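You operate a simulated robot arm through the tools that you are given. There is no shell and no other tool. Be economical: measure what you need, move in short steps, check, and stop when the job is done.

Carry out the task below with a simulated robot arm. There is one attempt and no reset: what you move stays moved.

TASK
Stand the scouring rag beside the green glue tub. It goes on the side that lies toward x +0.7, y +0.7 (a direction in the base frame), with about 3 cm between them.

It is judged by the outcome, as a careful person would: the job done as asked, and still so three seconds after it is handed in. It fails if anything else is knocked over, pushed out of place, dropped, spilled or broken.

THE ROBOT
A 6-joint arm with a two-finger parallel gripper, fixed in place. Base frame: the origin is at the foot of the arm, x ahead of it, y to its left, z up; the work surface is at about z = -0.001. Lengths are in m, angles in degrees, forces in N, time in s.
With the tool pointing down near the work surface it reaches from about 0.14 to 0.6 m from the base axis. Its first joint turns from -66.0 to 66.0 degrees. Payload 2.1 kg.
Tool frame: the origin (TCP) lies between the finger pads and is the grasp point; the fingertips stand 0.03 m ahead of it; z points along the fingers, y is the line along which they close. The gripper opens to 0.094 m. The fingers are 0.028 m wide and 0.01 m thick; the gripper's body (0.05 by 0.096 m) begins 0.055 m behind the TCP.
Orientation is that of the tool frame in the base frame, as a unit quaternion [x, y, z, w]. With the fingers straight down and closing along the base's y, the tool's x points along the base's -x, its y along +y and its z along -z.

THE INTERFACE
- The arm moves only by the tool step_arm. Its argument "series" is a list of rows, each a list of 6 numbers: the shift along the tool's x, y, z in m, then the turn, a rotation vector about the tool's x, y, z in degrees. In form: [[tx, ty, tz, ax, ay, az], ...]. A call has 1 to 20 rows; each row shifts and turns the commanded pose from where the row before left it, along the tool's axes as they then stand. "claw" is the closure in counts, from 0 (fully open) to 255 (shut), set as the call begins (left out, the last holds). A row lasts 0.2 s, in which the tool goes at most 0.05 m and 8.6 degrees; a call with a longer step from one row to the next is refused whole, and so is a gripper value outside its range. A pose out of reach is approached as far as the arm can. The call stops where the force on the tool passes 40 N (or 10 N more than at its start, if that is more) or the arm is blocked; 0.2 s more then pass. The fingers move at their own pace (about 0.072 m/s each) and stop on an object; they squeeze with about 39 N. The grip force told is the motor's: it shows also when the fingers shut on nothing. Time passes only in rows, and 0.2 s behind the last, so rows that do not move let the fingers close. It gives the time, the measured TCP pose, the force on the tool (base axes), the opening and the grip force at its end, in the units of the frame above (readings bear some noise), and new pictures: "views" is both (left out), scene, wrist or none.
- Cameras (640 x 400 px; columns grow to the right, rows downward): "scene" is fixed at [0.0321, -0.3619, 0.4847]; the picture's right is [0.84, -0.54, 0.00], its down [-0.36, -0.56, -0.75] and it looks along [0.40, 0.63, -0.67] (base axes); focal length 276 px, centre (320, 200). "wrist" rides on the gripper at [-0.037, 0, -0.058] in the tool frame; the picture's right is [0.00, -1.00, 0.00], its down [0.97, 0.00, -0.24] and it looks along [0.24, 0.00, 0.97] (tool axes); focal length 218 px, centre (320, 200).
- locate(camera, pixels): for up to 12 pixels [column, row] of the newest picture of that camera ("zoom" is the newest enlarged one), the place [x, y, z] in the base frame of the surface seen there, good to about 0.002 m, but the place of the scene camera against the robot may be out by one fixed shift of up to 0.025 m in any direction. No time passes.
- zoom(camera, box): a new picture of the part [left, top, right, bottom] of that camera's present view, enlarged. No time passes.
- finish_job(): hands the job in; it is judged then, once.

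Work in short steps. Measure before you move; look again where a grasp or a placing could have gone wrong, and mend it. You have 60 turns and 120 pictures in all, those below and enlarged ones among them. Open the gripper and draw the arm clear of the work before you hand the job in, unless the task says otherwise; then end with one line.

The tools are called after "Call:" as a command line: name --pt "numbers of a row" for each row, then --argument value for the rest, lists and objects as JSON in quotes. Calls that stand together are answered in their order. step_arm: Moves the arm, as the interface text tells. Its arguments: {"type":"object","properties":{"series":{"type":"array","items":{"type":"array","items":{"type":"number"}}},"claw":{"type":"number"},"views":{"type":"string","enum":["both","scene","wrist","none"]}},"required":["series"]} The other tools are called the same way: locate (camera, pixels) gives the place of the surface under pixels of a picture; zoom (camera, box) takes an enlarged picture of a part of a camera's view; finish_job () hands the job in.

At the start:

```text
clock: 0.0
ee_pos: [0.3055, 0.0869, 0.2626]
tool_rot: [0.0, 1.0, 0.0, 0.001]
contact_force: [-0.1, -0.2, 0.0]
width: 0.094
gripper_force: 0.2
```

scene: 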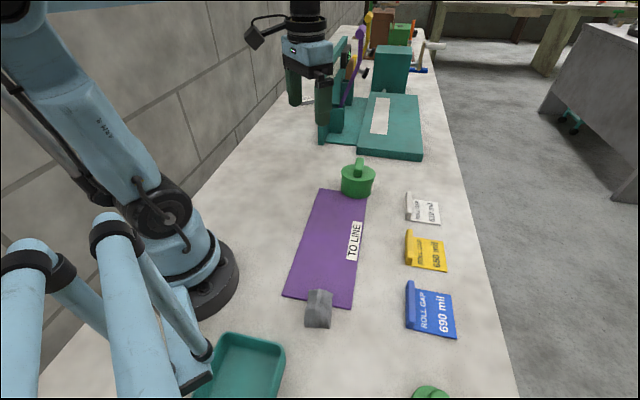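
wrist: 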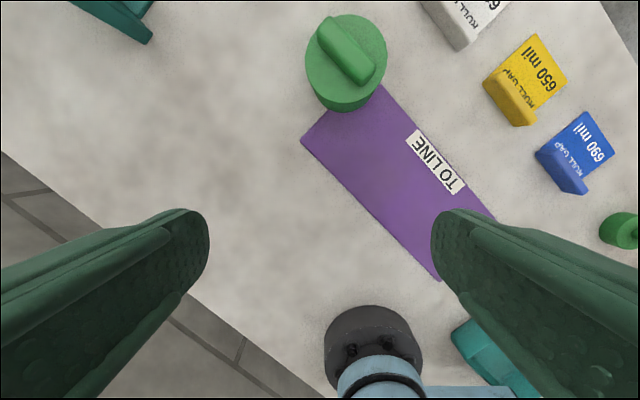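

I'll look closer at the candidates: the grey block near (318,308), the green lidded object near (357,180), and the green thing near (430,392).

Call:
zoom --camera "scene" --box '[270, 150, 480, 400]'

Call:
zoom --camera "scene" --box '[270, 0, 450, 170]'

Call:
locate --camera "scene" --pixels '[[318, 298], [318, 318], [357, 182], [357, 160], [430, 392], [330, 225], [385, 200], [250, 360]]'

Call:
locate --camera "wrist" --pixels '[[345, 50], [370, 90], [620, 230], [400, 180]]'

```text
1.60 times, centred on (375, 275) of scene
```

zoom: 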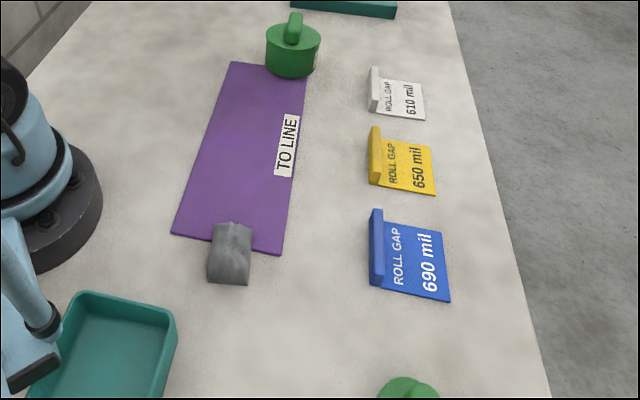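

```text
2.35 times, centred on (360, 85) of scene
```

zoom: 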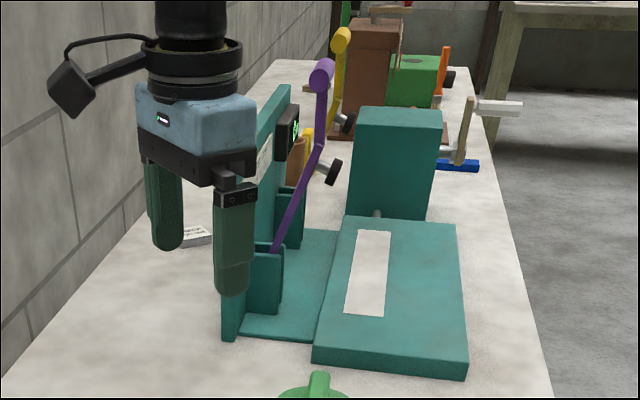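

```text
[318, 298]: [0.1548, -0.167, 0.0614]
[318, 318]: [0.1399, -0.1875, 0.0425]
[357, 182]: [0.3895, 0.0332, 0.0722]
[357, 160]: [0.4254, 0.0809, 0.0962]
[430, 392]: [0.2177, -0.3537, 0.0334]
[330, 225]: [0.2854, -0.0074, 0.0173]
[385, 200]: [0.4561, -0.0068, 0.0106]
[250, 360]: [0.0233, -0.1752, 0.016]
```

```text
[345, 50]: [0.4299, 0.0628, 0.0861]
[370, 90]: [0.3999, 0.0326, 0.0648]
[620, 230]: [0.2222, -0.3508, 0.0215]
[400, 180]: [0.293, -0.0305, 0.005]
```

The grey block at about (0.15,-0.18) looks like the rag. There are two green objects, so I'll move the wrist camera to the right to see the second one and the block.

Call:
step_arm --pt "0 -0.04 0 0 0 0" --pt "0 -0.04 -0.01 0 0 0" --pt "0 -0.04 -0.01 0 0 0" --pt "0 -0.04 -0.01 0 0 0" --pt "0 -0.04 0 0 0 0" --pt "0 -0.04 0 0 0 0" --pt "0 -0.04 0 0 0 0"

```text
clock: 1.6
ee_pos: [0.3051, -0.1945, 0.2919]
tool_rot: [-0.001, 1.0, 0.001, 0.001]
contact_force: [-0.4, -0.5, -0.4]
width: 0.0938
gripper_force: 0.1
```

scene: 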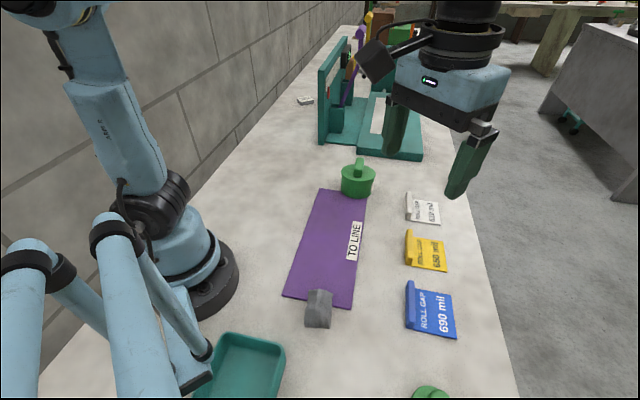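
wrist: 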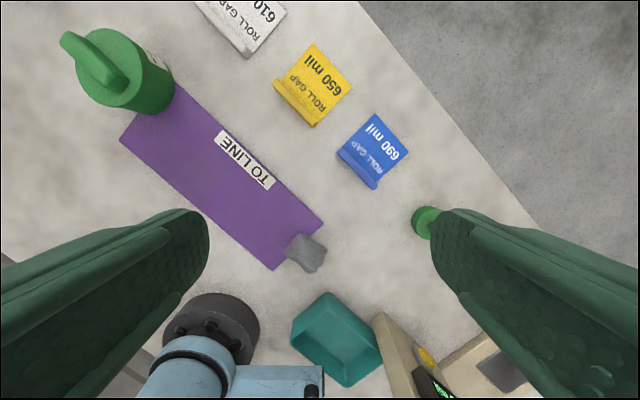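

The big green tub has a label on its side at (158,62). I'll zoom on it, the small green one at (425,222) and the block at (307,252).

Call:
zoom --camera "wrist" --box '[50, 10, 210, 110]'

Call:
zoom --camera "wrist" --box '[270, 200, 450, 310]'

Call:
locate --camera "wrist" --pixels '[[307, 245], [307, 262], [290, 250], [322, 262], [425, 222], [107, 68], [250, 200], [300, 170], [340, 265], [385, 180]]'

```text
4.00 times, centred on (130, 60) of wrist
```

zoom: 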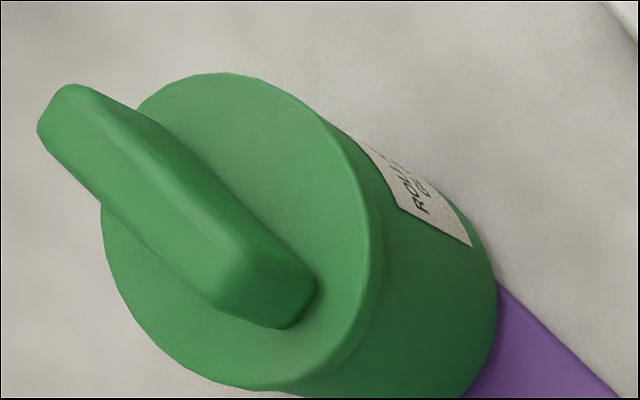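

```text
3.56 times, centred on (360, 255) of wrist
```

zoom: 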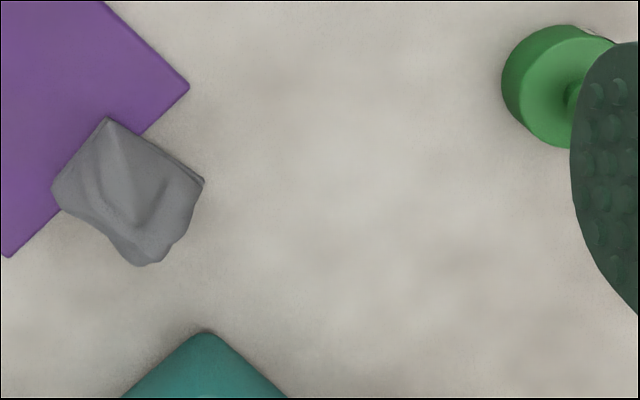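

```text
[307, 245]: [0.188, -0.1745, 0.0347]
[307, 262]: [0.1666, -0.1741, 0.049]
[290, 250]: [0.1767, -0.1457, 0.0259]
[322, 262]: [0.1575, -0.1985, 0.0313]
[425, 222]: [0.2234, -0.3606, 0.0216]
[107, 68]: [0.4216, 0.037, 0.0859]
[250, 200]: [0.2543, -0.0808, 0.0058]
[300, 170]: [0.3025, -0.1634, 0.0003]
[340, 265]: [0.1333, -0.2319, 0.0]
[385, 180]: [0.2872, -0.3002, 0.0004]
```

The large tub's label reads "ROLL… G…". I need to read both labels, so first I'll shift right to see the small green object.

Call:
step_arm --pt "0 -0.04 0 0 0 0" --pt "0 -0.04 0 0 0 0" --pt "0 -0.04 0.03 0 0 0" --pt "0 -0.04 0.03 0 0 0" --views "wrist"

```text
clock: 2.6
ee_pos: [0.3063, -0.3546, 0.231]
tool_rot: [-0.001, 1.0, 0.001, 0.001]
contact_force: [-0.2, 0.0, -0.2]
width: 0.094
gripper_force: 0.1
```

wrist: 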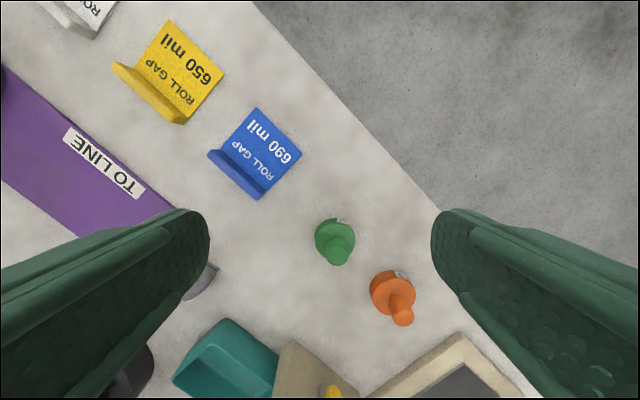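

Call:
zoom --camera "wrist" --box '[290, 200, 440, 340]'

Call:
locate --camera "wrist" --pixels '[[336, 254], [325, 235], [340, 220], [395, 290], [403, 315], [300, 240]]'

```text
2.86 times, centred on (365, 270) of wrist
```

zoom: 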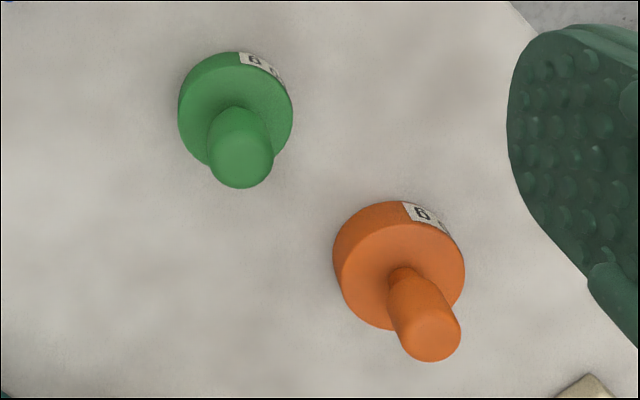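

```text
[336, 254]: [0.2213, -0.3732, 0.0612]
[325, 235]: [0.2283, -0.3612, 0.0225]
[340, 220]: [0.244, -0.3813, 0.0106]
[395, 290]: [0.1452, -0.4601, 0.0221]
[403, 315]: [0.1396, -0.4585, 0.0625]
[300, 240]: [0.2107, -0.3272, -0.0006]
```

Those small ones are knobbed weights, so the big lidded tub is likely the glue tub. I'll look at its label and at the destination area.

Call:
step_arm --pt "-0.02 0.045 0 0 0 0" --pt "-0.02 0.045 0 0 0 0" --pt "-0.025 0.04 0 0 0 0" --pt "-0.03 0.04 0 0 0 0" --pt "-0.03 0.04 0 0 0 0" --pt "-0.025 0.04 0 0 0 0" --views "wrist"

```text
clock: 4.0
ee_pos: [0.4567, -0.1026, 0.2336]
tool_rot: [0.0, 1.0, 0.001, 0.001]
contact_force: [-0.5, 0.8, -0.6]
width: 0.0941
gripper_force: 0.1
```

wrist: 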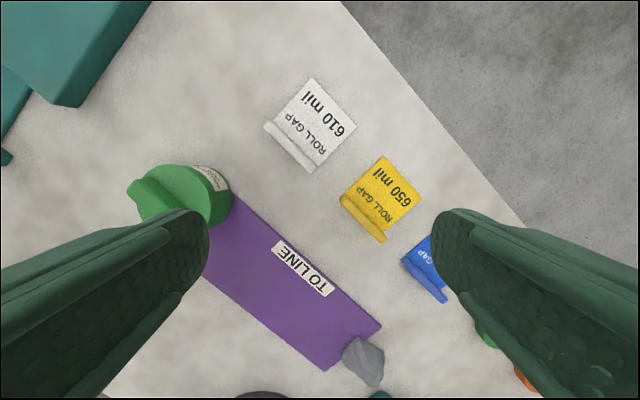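

Call:
zoom --camera "wrist" --box '[120, 140, 250, 230]'

Call:
zoom --camera "wrist" --box '[320, 310, 410, 398]'

Call:
locate --camera "wrist" --pixels '[[70, 105], [40, 90], [100, 100], [200, 195], [160, 170], [225, 200], [10, 160], [364, 360], [148, 5], [60, 60]]'

```text
4.44 times, centred on (185, 185) of wrist
```

zoom: 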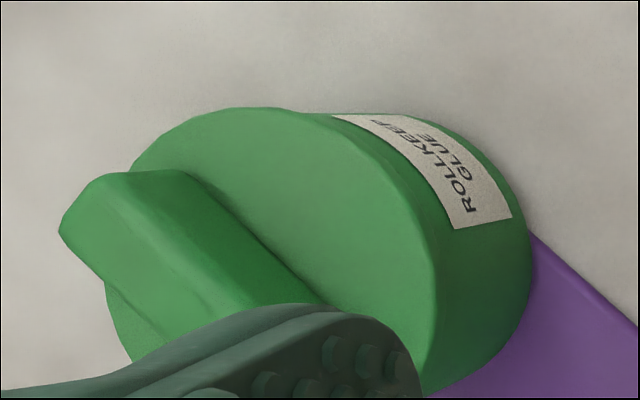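

```text
4.55 times, centred on (365, 354) of wrist
```

zoom: 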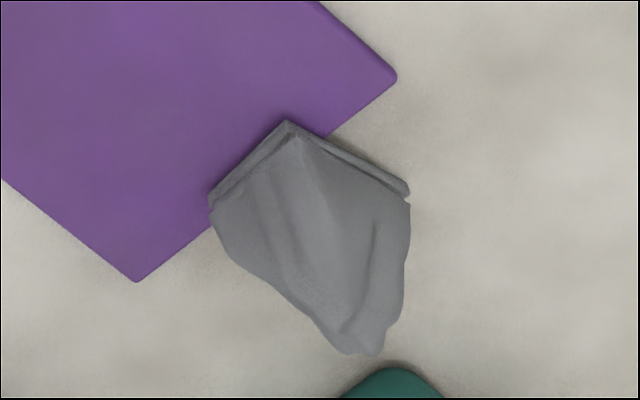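

```text
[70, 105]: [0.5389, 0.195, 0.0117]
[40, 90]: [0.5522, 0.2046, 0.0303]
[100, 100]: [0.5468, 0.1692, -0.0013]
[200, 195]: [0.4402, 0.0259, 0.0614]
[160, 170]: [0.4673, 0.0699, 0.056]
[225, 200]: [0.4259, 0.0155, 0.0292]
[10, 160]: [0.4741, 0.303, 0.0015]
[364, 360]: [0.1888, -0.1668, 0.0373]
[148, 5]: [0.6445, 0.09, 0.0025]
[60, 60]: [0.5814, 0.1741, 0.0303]
```

The label reads "ROLLKEEP GLUE", so that's the tub. Next I'll look at it and its free side from above.

Call:
step_arm --pt "0 0.045 -0.02 0 0 0" --pt "0 0.045 -0.02 0 0 0" --pt "-0.01 0.045 0 0 0 0" --pt "-0.01 0.045 0 0 0 0" --pt "0 0 0 0 0 0" --views "wrist"

```text
clock: 5.2
ee_pos: [0.4754, 0.0761, 0.2737]
tool_rot: [0.0, 1.0, 0.001, 0.001]
contact_force: [-0.1, -0.5, 0.4]
width: 0.0942
gripper_force: 0.0
```

wrist: 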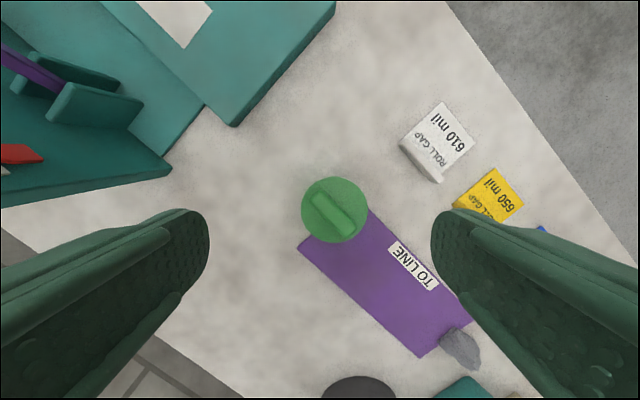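

Call:
zoom --camera "wrist" --box '[220, 100, 400, 260]'

Call:
locate --camera "wrist" --pixels '[[305, 210], [364, 210], [335, 183], [318, 232], [350, 232], [350, 188], [312, 190], [234, 120], [160, 180], [298, 246], [205, 110], [240, 124]]'

```text
2.50 times, centred on (310, 180) of wrist
```

zoom: 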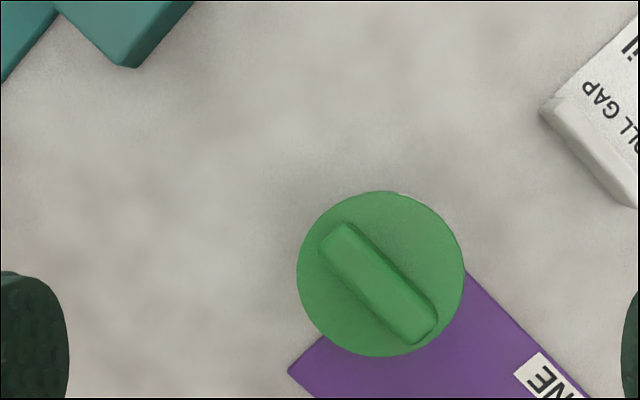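

```text
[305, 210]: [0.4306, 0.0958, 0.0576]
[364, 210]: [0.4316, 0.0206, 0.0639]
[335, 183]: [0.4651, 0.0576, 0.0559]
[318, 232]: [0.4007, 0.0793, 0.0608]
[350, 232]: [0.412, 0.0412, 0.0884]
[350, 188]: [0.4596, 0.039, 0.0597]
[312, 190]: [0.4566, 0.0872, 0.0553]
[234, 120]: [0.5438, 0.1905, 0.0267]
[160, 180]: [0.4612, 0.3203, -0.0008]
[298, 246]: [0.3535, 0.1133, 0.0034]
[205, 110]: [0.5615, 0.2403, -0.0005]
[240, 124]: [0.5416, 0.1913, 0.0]
```

The tub's centre is about (0.430, 0.058) with radius about 0.039. The spot around (0.495, 0.123) is clear, since the machine corner is at (0.54,0.19). Now I'll go over the rag.

Call:
step_arm --pt "0.03 -0.031 0 0 0 0" --pt "0.03 -0.031 0 0 0 0" --pt "0.03 -0.031 0 0 0 0" --pt "0.03 -0.031 0 0 0 0" --pt "0.03 -0.031 0.02 0 0 0" --pt "0.03 -0.031 0.02 0 0 0" --pt "0.03 -0.031 0.02 0 0 0" --pt "0.03 -0.031 0.02 0 0 0" --pt "0 0 0 0 0 0" --views "wrist"

```text
clock: 7.2
ee_pos: [0.2362, -0.1724, 0.1917]
tool_rot: [-0.001, 1.0, 0.0, 0.001]
contact_force: [0.0, 0.3, 0.0]
width: 0.0943
gripper_force: 0.0
```

wrist: 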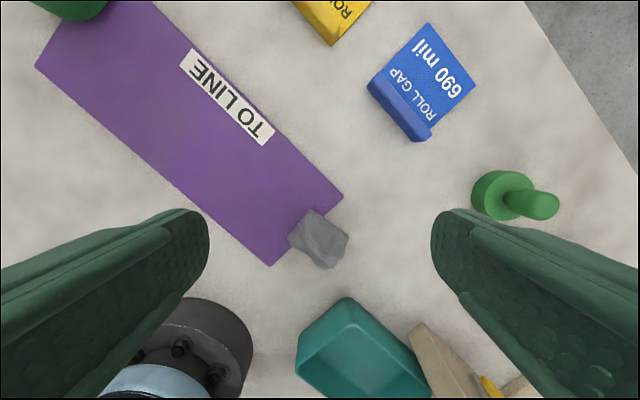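

Call:
zoom --camera "wrist" --box '[260, 185, 380, 285]'

Call:
locate --camera "wrist" --pixels '[[310, 212], [290, 237], [348, 237], [330, 265], [320, 238], [318, 225], [325, 250], [305, 232], [338, 240], [312, 246], [336, 258], [328, 220]]'

Call:
zoom --camera "scene" --box '[280, 270, 370, 345]'

```text
4.00 times, centred on (320, 235) of wrist
```

zoom: 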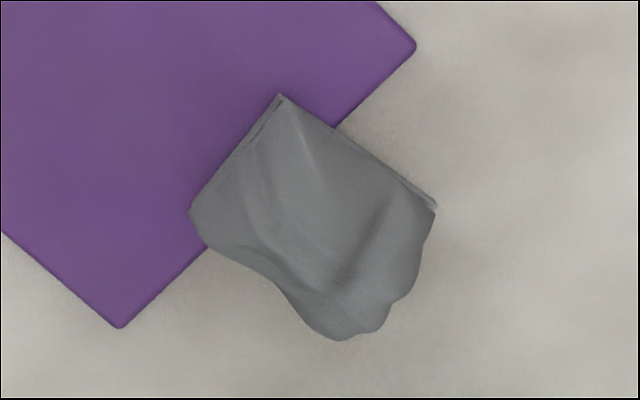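

```text
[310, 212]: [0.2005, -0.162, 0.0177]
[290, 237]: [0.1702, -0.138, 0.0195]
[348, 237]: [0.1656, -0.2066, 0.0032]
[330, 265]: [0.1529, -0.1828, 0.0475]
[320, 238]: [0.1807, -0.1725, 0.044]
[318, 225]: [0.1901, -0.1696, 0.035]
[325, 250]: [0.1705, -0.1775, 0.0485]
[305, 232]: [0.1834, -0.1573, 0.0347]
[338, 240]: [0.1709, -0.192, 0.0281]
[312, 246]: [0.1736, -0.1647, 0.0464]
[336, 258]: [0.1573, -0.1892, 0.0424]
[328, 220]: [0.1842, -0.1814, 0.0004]
```

```text
5.33 times, centred on (325, 308) of scene
```

zoom: 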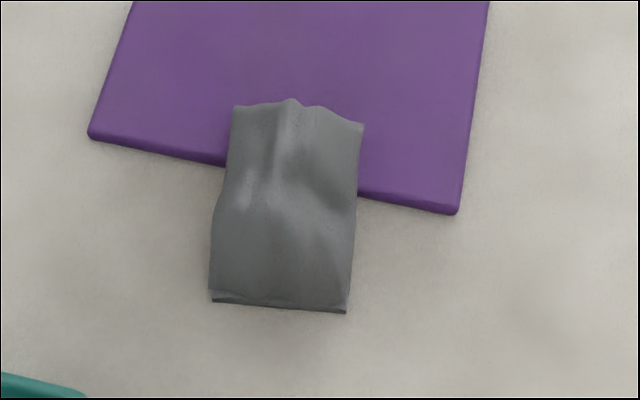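

The rag is a standing crumpled block, about 4 cm wide along (0.78,-0.62). I'll cross-check its base and the nearby tray corner, using the mat corners to find the scene camera's shift.

Call:
locate --camera "zoom" --pixels '[[453, 208], [94, 134], [216, 297], [344, 308], [280, 302], [236, 106], [360, 126], [285, 200], [285, 110], [280, 330]]'

Call:
locate --camera "wrist" --pixels '[[341, 197], [271, 263], [346, 300], [300, 345], [372, 325], [335, 280]]'

```text
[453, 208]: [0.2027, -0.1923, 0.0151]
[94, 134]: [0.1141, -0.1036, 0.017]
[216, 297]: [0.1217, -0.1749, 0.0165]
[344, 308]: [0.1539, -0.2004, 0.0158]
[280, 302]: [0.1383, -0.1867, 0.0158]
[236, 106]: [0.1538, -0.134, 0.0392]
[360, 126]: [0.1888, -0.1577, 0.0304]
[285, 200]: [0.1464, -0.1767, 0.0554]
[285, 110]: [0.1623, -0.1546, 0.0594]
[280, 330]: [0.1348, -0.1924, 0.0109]
```

```text
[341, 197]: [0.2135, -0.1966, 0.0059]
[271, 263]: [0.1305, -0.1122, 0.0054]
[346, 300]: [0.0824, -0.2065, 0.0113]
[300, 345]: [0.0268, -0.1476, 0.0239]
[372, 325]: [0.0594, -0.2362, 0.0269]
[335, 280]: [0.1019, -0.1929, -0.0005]
```

The corrected rag footprint has corners (0.135,-0.181), (0.167,-0.206), (0.200,-0.162), (0.170,-0.138), so the centre is (0.168,-0.172) and its 4 cm axis is (0.8,-0.6). I'll move over it, turn 53° and go partway down.

Call:
step_arm --pt "0.034 0 0 0 0 0" --pt "0.034 0 0 0 0 0" --pt "0 0 0 0 0 -7.6" --pt "0 0 0 0 0 -7.6" --pt "0 0 0 0 0 -7.6" --pt "0 0 0 0 0 -7.6" --pt "0 0 0 0 0 -7.6" --pt "0 0 0.02 0 0 -7.6" --pt "0 0 0.03 0 0 -7.5" --pt "0 0 0.03 0 0 0" --pt "0 0 0 0 0 0"

```text
clock: 9.6
ee_pos: [0.1681, -0.1715, 0.1113]
tool_rot: [-0.447, 0.894, 0.0, 0.001]
contact_force: [0.5, 0.4, 0.0]
width: 0.094
gripper_force: 0.1
```

scene: 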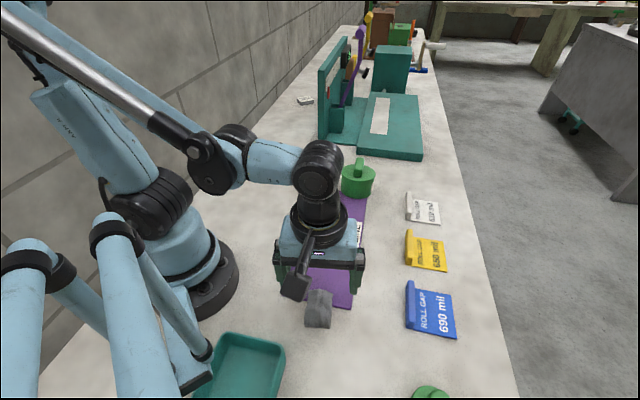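
wrist: 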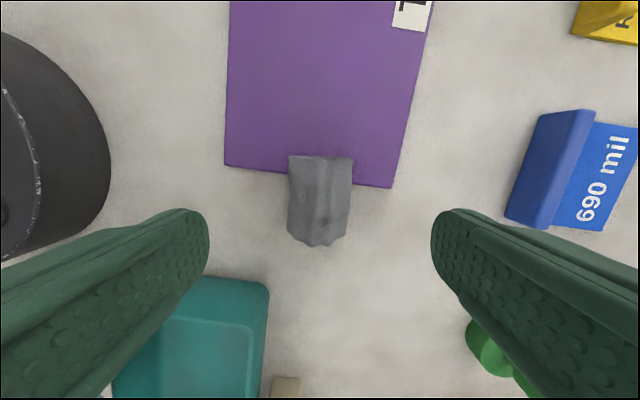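

The rag is centred between the fingers at columns 288–352. A black box hangs off the gripper at scene (297,285), so I'll measure it for clearance at the tub.

Call:
locate --camera "scene" --pixels '[[295, 296], [290, 280], [303, 270], [308, 245], [318, 310]]'

Call:
locate --camera "wrist" --pixels '[[290, 160], [351, 160], [320, 240], [293, 225], [347, 225], [320, 180], [289, 195], [351, 195]]'

```text
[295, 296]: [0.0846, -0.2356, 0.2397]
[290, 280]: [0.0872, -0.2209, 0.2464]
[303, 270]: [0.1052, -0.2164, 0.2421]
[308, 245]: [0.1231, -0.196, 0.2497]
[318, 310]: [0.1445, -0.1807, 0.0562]
```

```text
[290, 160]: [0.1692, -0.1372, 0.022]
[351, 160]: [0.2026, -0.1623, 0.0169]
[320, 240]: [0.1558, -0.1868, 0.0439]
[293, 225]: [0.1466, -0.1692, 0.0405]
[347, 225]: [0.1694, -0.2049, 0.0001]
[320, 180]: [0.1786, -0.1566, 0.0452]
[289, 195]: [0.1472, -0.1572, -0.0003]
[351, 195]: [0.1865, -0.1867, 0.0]
```

The box sits about 12 cm above the TCP, so it will clear the tub. I'll descend to z≈0.040 and close.

Call:
step_arm --pt "0 0 0.025 0 0 0" --pt "0 0 0.025 0 0 0" --pt "0 0 0.02 0 0 0" --pt "0 0 0 0 0 0" --views "wrist"

Call:
step_arm --pt "0 0 0 0 0 0" --pt "0 0 0 0 0 0" --pt "0 0 0 0 0 0" --pt "0 0 0 0 0 0" --claw 255

```text
clock: 10.6
ee_pos: [0.168, -0.1712, 0.0412]
tool_rot: [-0.447, 0.895, 0.0, 0.002]
contact_force: [0.5, -0.5, 0.1]
width: 0.0941
gripper_force: 0.1
```

wrist: 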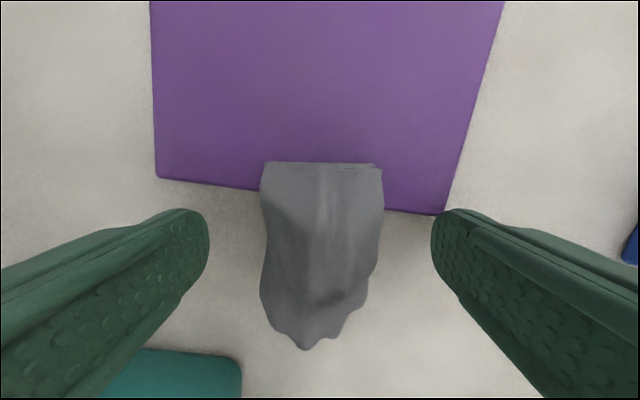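

```text
clock: 11.6
ee_pos: [0.1681, -0.1728, 0.0415]
tool_rot: [-0.447, 0.895, 0.0, 0.001]
contact_force: [-0.7, 0.3, 0.5]
width: 0.0449
gripper_force: 39.0
```

scene: 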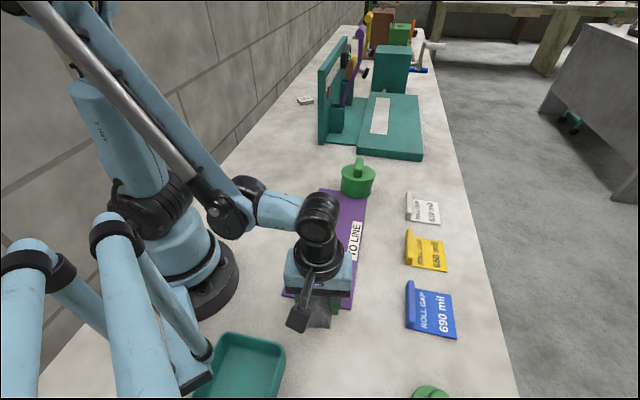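
wrist: 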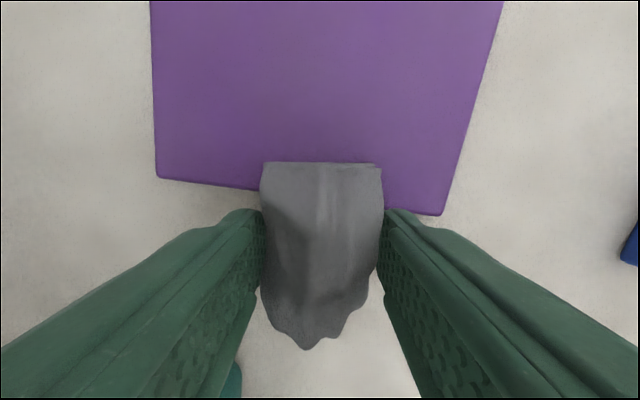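

The rag is held, with the opening at 45 mm and 39 N of grip. I'll lift it straight up and check.

Call:
step_arm --pt "0 0 -0.02 0 0 0" --pt "0 0 -0.04 0 0 0" --pt "0 0 -0.045 0 0 0" --pt "0 0 -0.045 0 0 0" --pt "0 0 0 0 0 0"

```text
clock: 12.8
ee_pos: [0.1651, -0.1723, 0.1929]
tool_rot: [-0.447, 0.894, 0.0, 0.0]
contact_force: [-0.3, 0.7, -0.7]
width: 0.0443
gripper_force: 38.6
```

scene: 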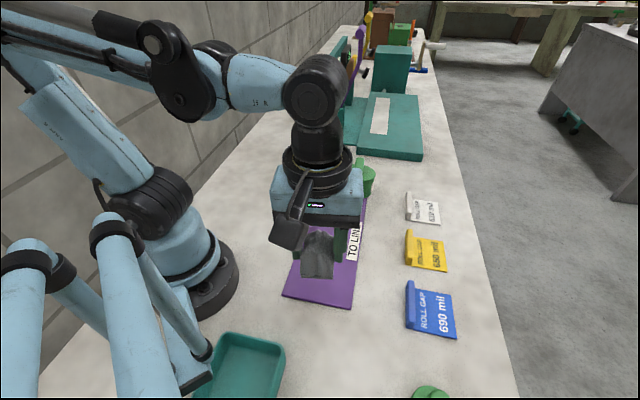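
wrist: 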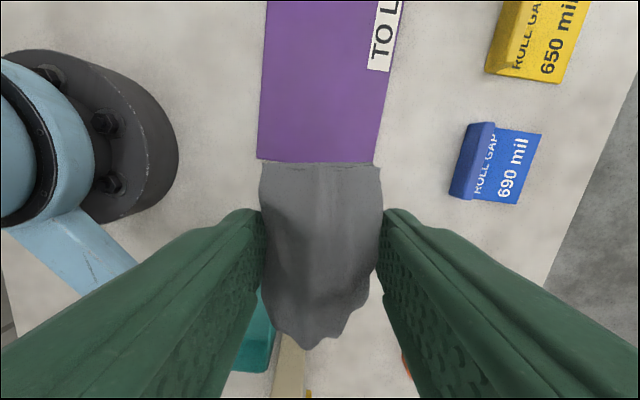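

It lifted cleanly. The rag's near edge is 2.8 cm from the TCP, so the target TCP is (0.4985, 0.1265). I'll carry it there high and turn 8° to line up with the diagonal.

Call:
step_arm --pt "-0.0399 -0.008 0 0 0 0" --pt "-0.0399 -0.008 0 0 0 0" --pt "-0.0399 -0.008 0 0 0 0" --pt "-0.0399 -0.008 0 0 0 0" --pt "-0.0399 -0.008 0 0 0 0" --pt "-0.0399 -0.008 0 0 0 0" --pt "-0.0399 -0.008 0 0 0 0" --pt "-0.0399 -0.008 0 0 0 0" --pt "-0.0399 -0.008 0 0 0 0" --pt "-0.0399 -0.008 0 0 0 0" --pt "-0.0399 -0.008 0 0 0 0" --pt "0 0 0 0 0 8.1" --pt "0 0 0 0 0 0"

```text
clock: 15.6
ee_pos: [0.5023, 0.1265, 0.193]
tool_rot: [-0.384, 0.923, 0.0, 0.001]
contact_force: [0.4, -0.3, -0.7]
width: 0.0437
gripper_force: 39.6
```

scene: 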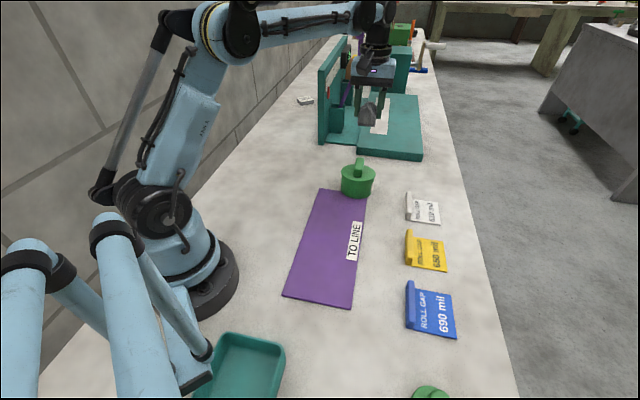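
wrist: 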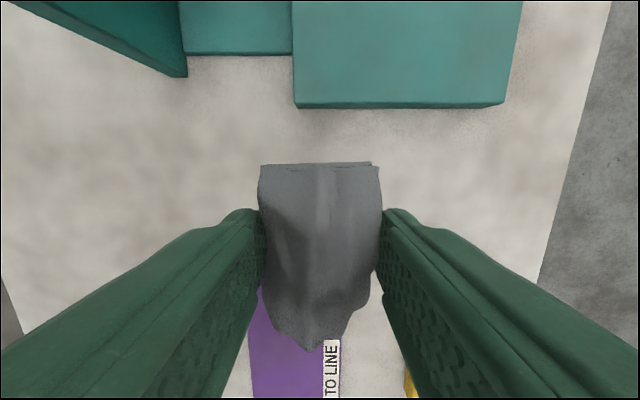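

I'll correct 3.5 mm in x and descend to z≈0.062.

Call:
step_arm --pt "0.0025 0.0025 0.03 0 0 0" --pt "0 0 0.04 0 0 0" --pt "0 0 0.035 0 0 0" --pt "0 0 0.026 0 0 0" --pt "0 0 0 0 0 0"

```text
clock: 16.8
ee_pos: [0.497, 0.1261, 0.0624]
tool_rot: [-0.383, 0.924, 0.0, 0.001]
contact_force: [0.2, -0.3, -0.4]
width: 0.0437
gripper_force: 38.9
```

scene: 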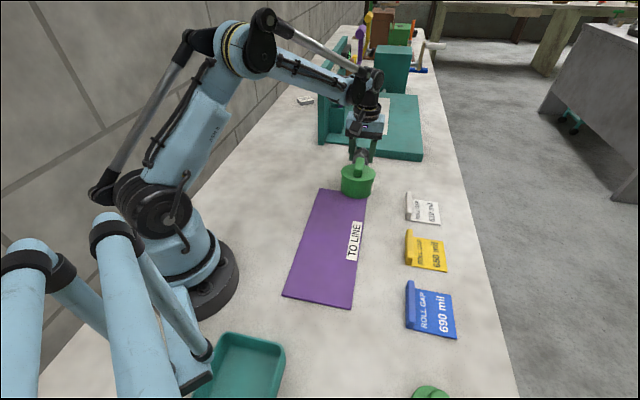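
wrist: 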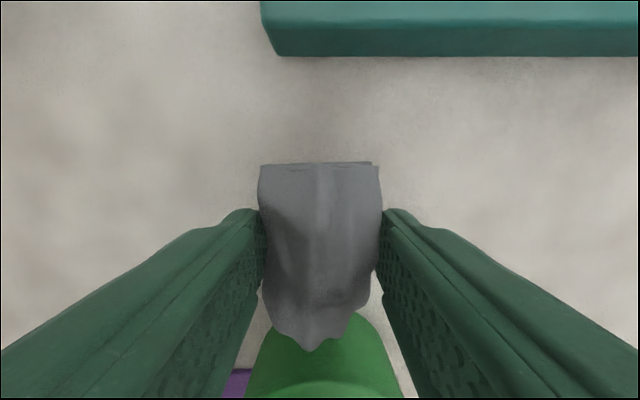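

The tub is aligned behind the rag at column ≈325. I'll lower slowly toward the table.

Call:
step_arm --pt "0 0 0.01 0 0 0" --pt "0 0 0.006 0 0 0" --pt "0 0 0.003 0 0 0" --pt "0 0 0 0 0 0" --views "wrist"

```text
clock: 17.8
ee_pos: [0.4983, 0.1266, 0.0434]
tool_rot: [-0.382, 0.924, 0.0, 0.001]
contact_force: [0.8, 0.7, -0.2]
width: 0.0439
gripper_force: 39.2
```

wrist: 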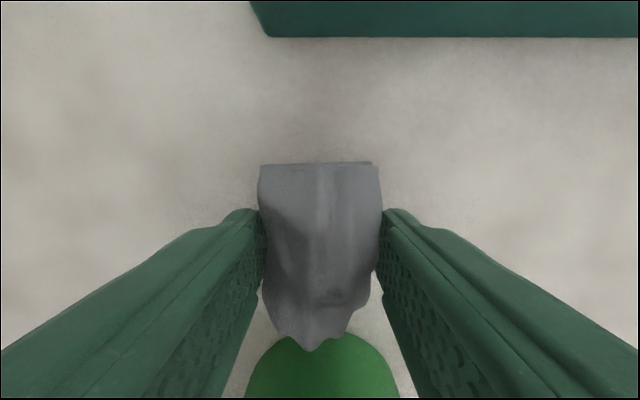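

There's no contact yet, so I'll go down in 1–1.5 mm steps and read the force.

Call:
step_arm --pt "0 0 0.0015 0 0 0" --pt "0 0 0.001 0 0 0" --pt "0 0 0 0 0 0" --views "none"

Call:
step_arm --pt "0 0 0.0015 0 0 0" --pt "0 0 0 0 0 0" --views "none"

```text
clock: 18.6
ee_pos: [0.4987, 0.1255, 0.0406]
tool_rot: [-0.382, 0.924, 0.001, 0.0]
contact_force: [-0.7, 0.9, 16.7]
width: 0.0437
gripper_force: 39.4
```

```text
clock: 19.2
ee_pos: [0.4988, 0.1263, 0.0397]
tool_rot: [-0.384, 0.924, 0.0, 0.002]
contact_force: [0.8, 1.8, 37.4]
width: 0.0439
gripper_force: 39.1
```

It touched the table at z≈0.041. I'll ease back 2 mm and open the gripper.

Call:
step_arm --pt "0 0 -0.0022 0 0 0" --pt "0 0 0 0 0 0" --views "none"

Call:
step_arm --pt "0 0 0 0 0 0" --pt "0 0 0 0 0 0" --pt "0 0 0 0 0 0" --pt "0 0 0 0 0 0" --claw 0

```text
clock: 19.8
ee_pos: [0.498, 0.1269, 0.0408]
tool_rot: [-0.383, 0.924, 0.001, 0.001]
contact_force: [0.7, 0.5, -1.3]
width: 0.0438
gripper_force: 39.2
```

```text
clock: 20.8
ee_pos: [0.4981, 0.127, 0.0409]
tool_rot: [-0.382, 0.924, 0.001, 0.0]
contact_force: [0.3, 0.3, 0.8]
width: 0.0941
gripper_force: 0.0
```

scene: 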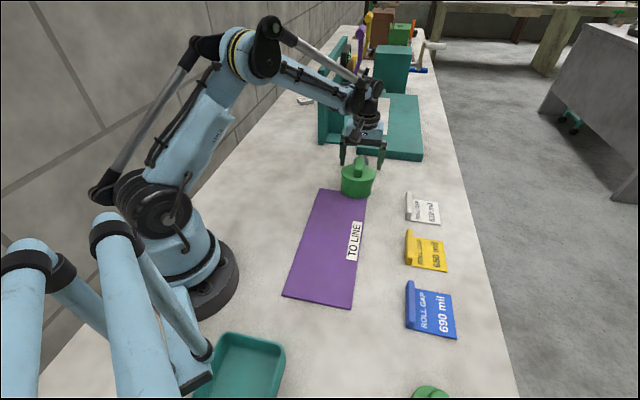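
wrist: 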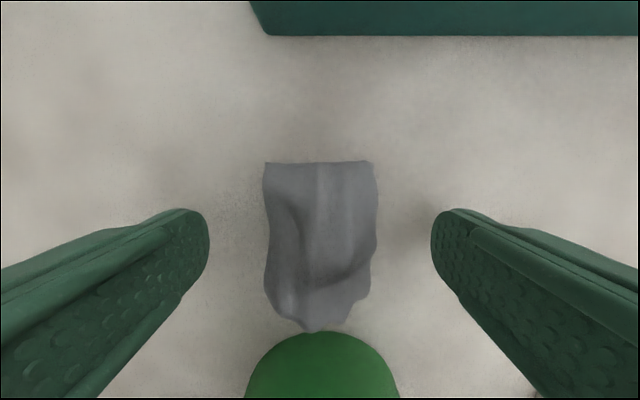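

Released, and the rag settled upright. I'll rise straight up and back away along +v (tool -x) to view it.

Call:
step_arm --pt "0 0 -0.03 0 0 0" --pt "0 0 -0.045 0 0 0" --pt "0 0 -0.045 0 0 0" --pt "0 0 -0.045 0 0 0" --pt "0 0 -0.03 0 0 0" --pt "0 0 0 0 0 0"

```text
clock: 22.2
ee_pos: [0.4967, 0.1264, 0.2368]
tool_rot: [-0.383, 0.924, 0.0, 0.001]
contact_force: [-0.9, -0.3, 0.0]
width: 0.0943
gripper_force: 0.0
```

scene: 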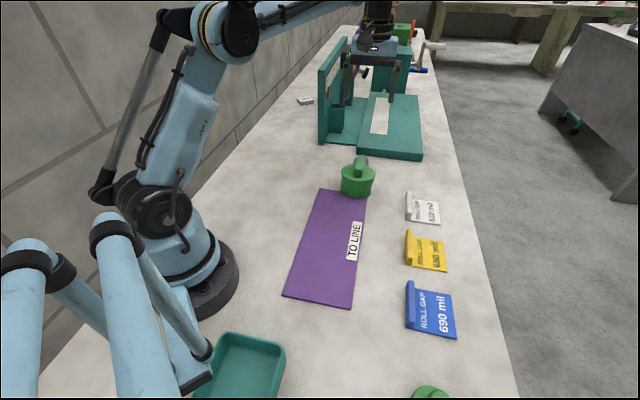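
wrist: 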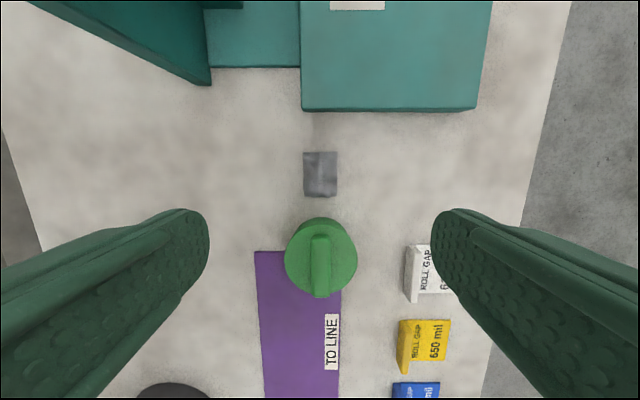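

The rag stands in front of the tub on the diagonal. I'll measure the gap.

Call:
zoom --camera "wrist" --box '[270, 135, 370, 300]'

Call:
locate --camera "wrist" --pixels '[[304, 153], [336, 153], [306, 195], [335, 195], [320, 196], [320, 200], [320, 219], [286, 256], [355, 256], [320, 175], [320, 213]]'

```text
2.42 times, centred on (320, 218) of wrist
```

zoom: 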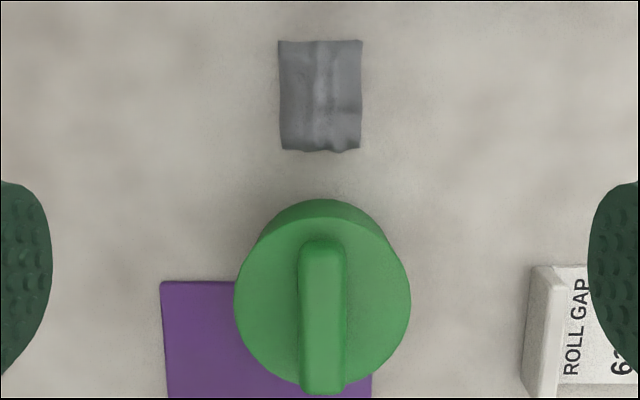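

```text
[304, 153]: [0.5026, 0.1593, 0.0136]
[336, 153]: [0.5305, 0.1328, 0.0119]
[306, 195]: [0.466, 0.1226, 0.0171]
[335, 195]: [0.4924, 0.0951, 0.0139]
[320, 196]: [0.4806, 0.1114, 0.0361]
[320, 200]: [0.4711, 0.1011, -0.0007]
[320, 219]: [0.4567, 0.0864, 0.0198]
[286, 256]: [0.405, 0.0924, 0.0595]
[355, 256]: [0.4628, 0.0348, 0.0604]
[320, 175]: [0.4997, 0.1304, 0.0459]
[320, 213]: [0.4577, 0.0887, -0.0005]
```

The rag's near edge lies about 3.1 cm from the tub, centred on the diagonal and upright. I'll draw the arm away to a clear spot.

Call:
step_arm --pt "0.03 0.03 -0.01 0 0 0" --pt "0.03 0.02 -0.01 0 0 0" --pt "0.04 0.01 -0.01 0 0 0" --pt "0.04 0 0 0 0 0" --pt "0.04 0 0 0 0 0" --pt "0 0 0 0 0 0"

```text
clock: 23.6
ee_pos: [0.3283, 0.0419, 0.2654]
tool_rot: [-0.384, 0.923, 0.0, 0.001]
contact_force: [-0.9, 1.0, 0.2]
width: 0.0937
gripper_force: 0.1
```

scene: 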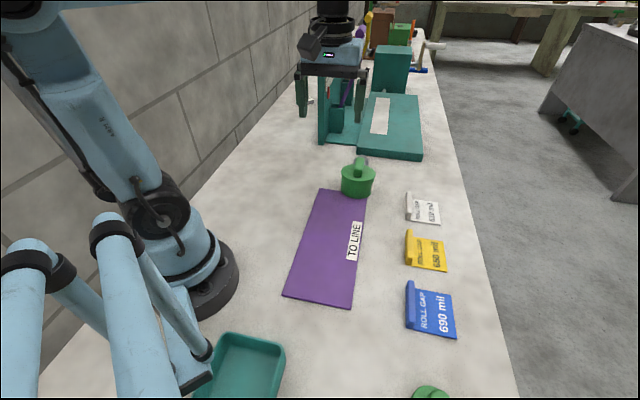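
wrist: 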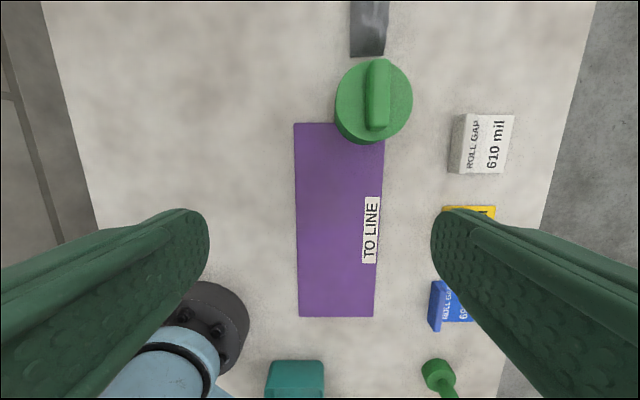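

Everything else is where it was, and the gripper is open and clear, so I'm handing in.

Call:
finish_job

```text
The job is handed in.
```

The scouring rag now stands upright beside the green glue tub on its (+x, +y) side, about 3 cm away, and nothing else was disturbed.
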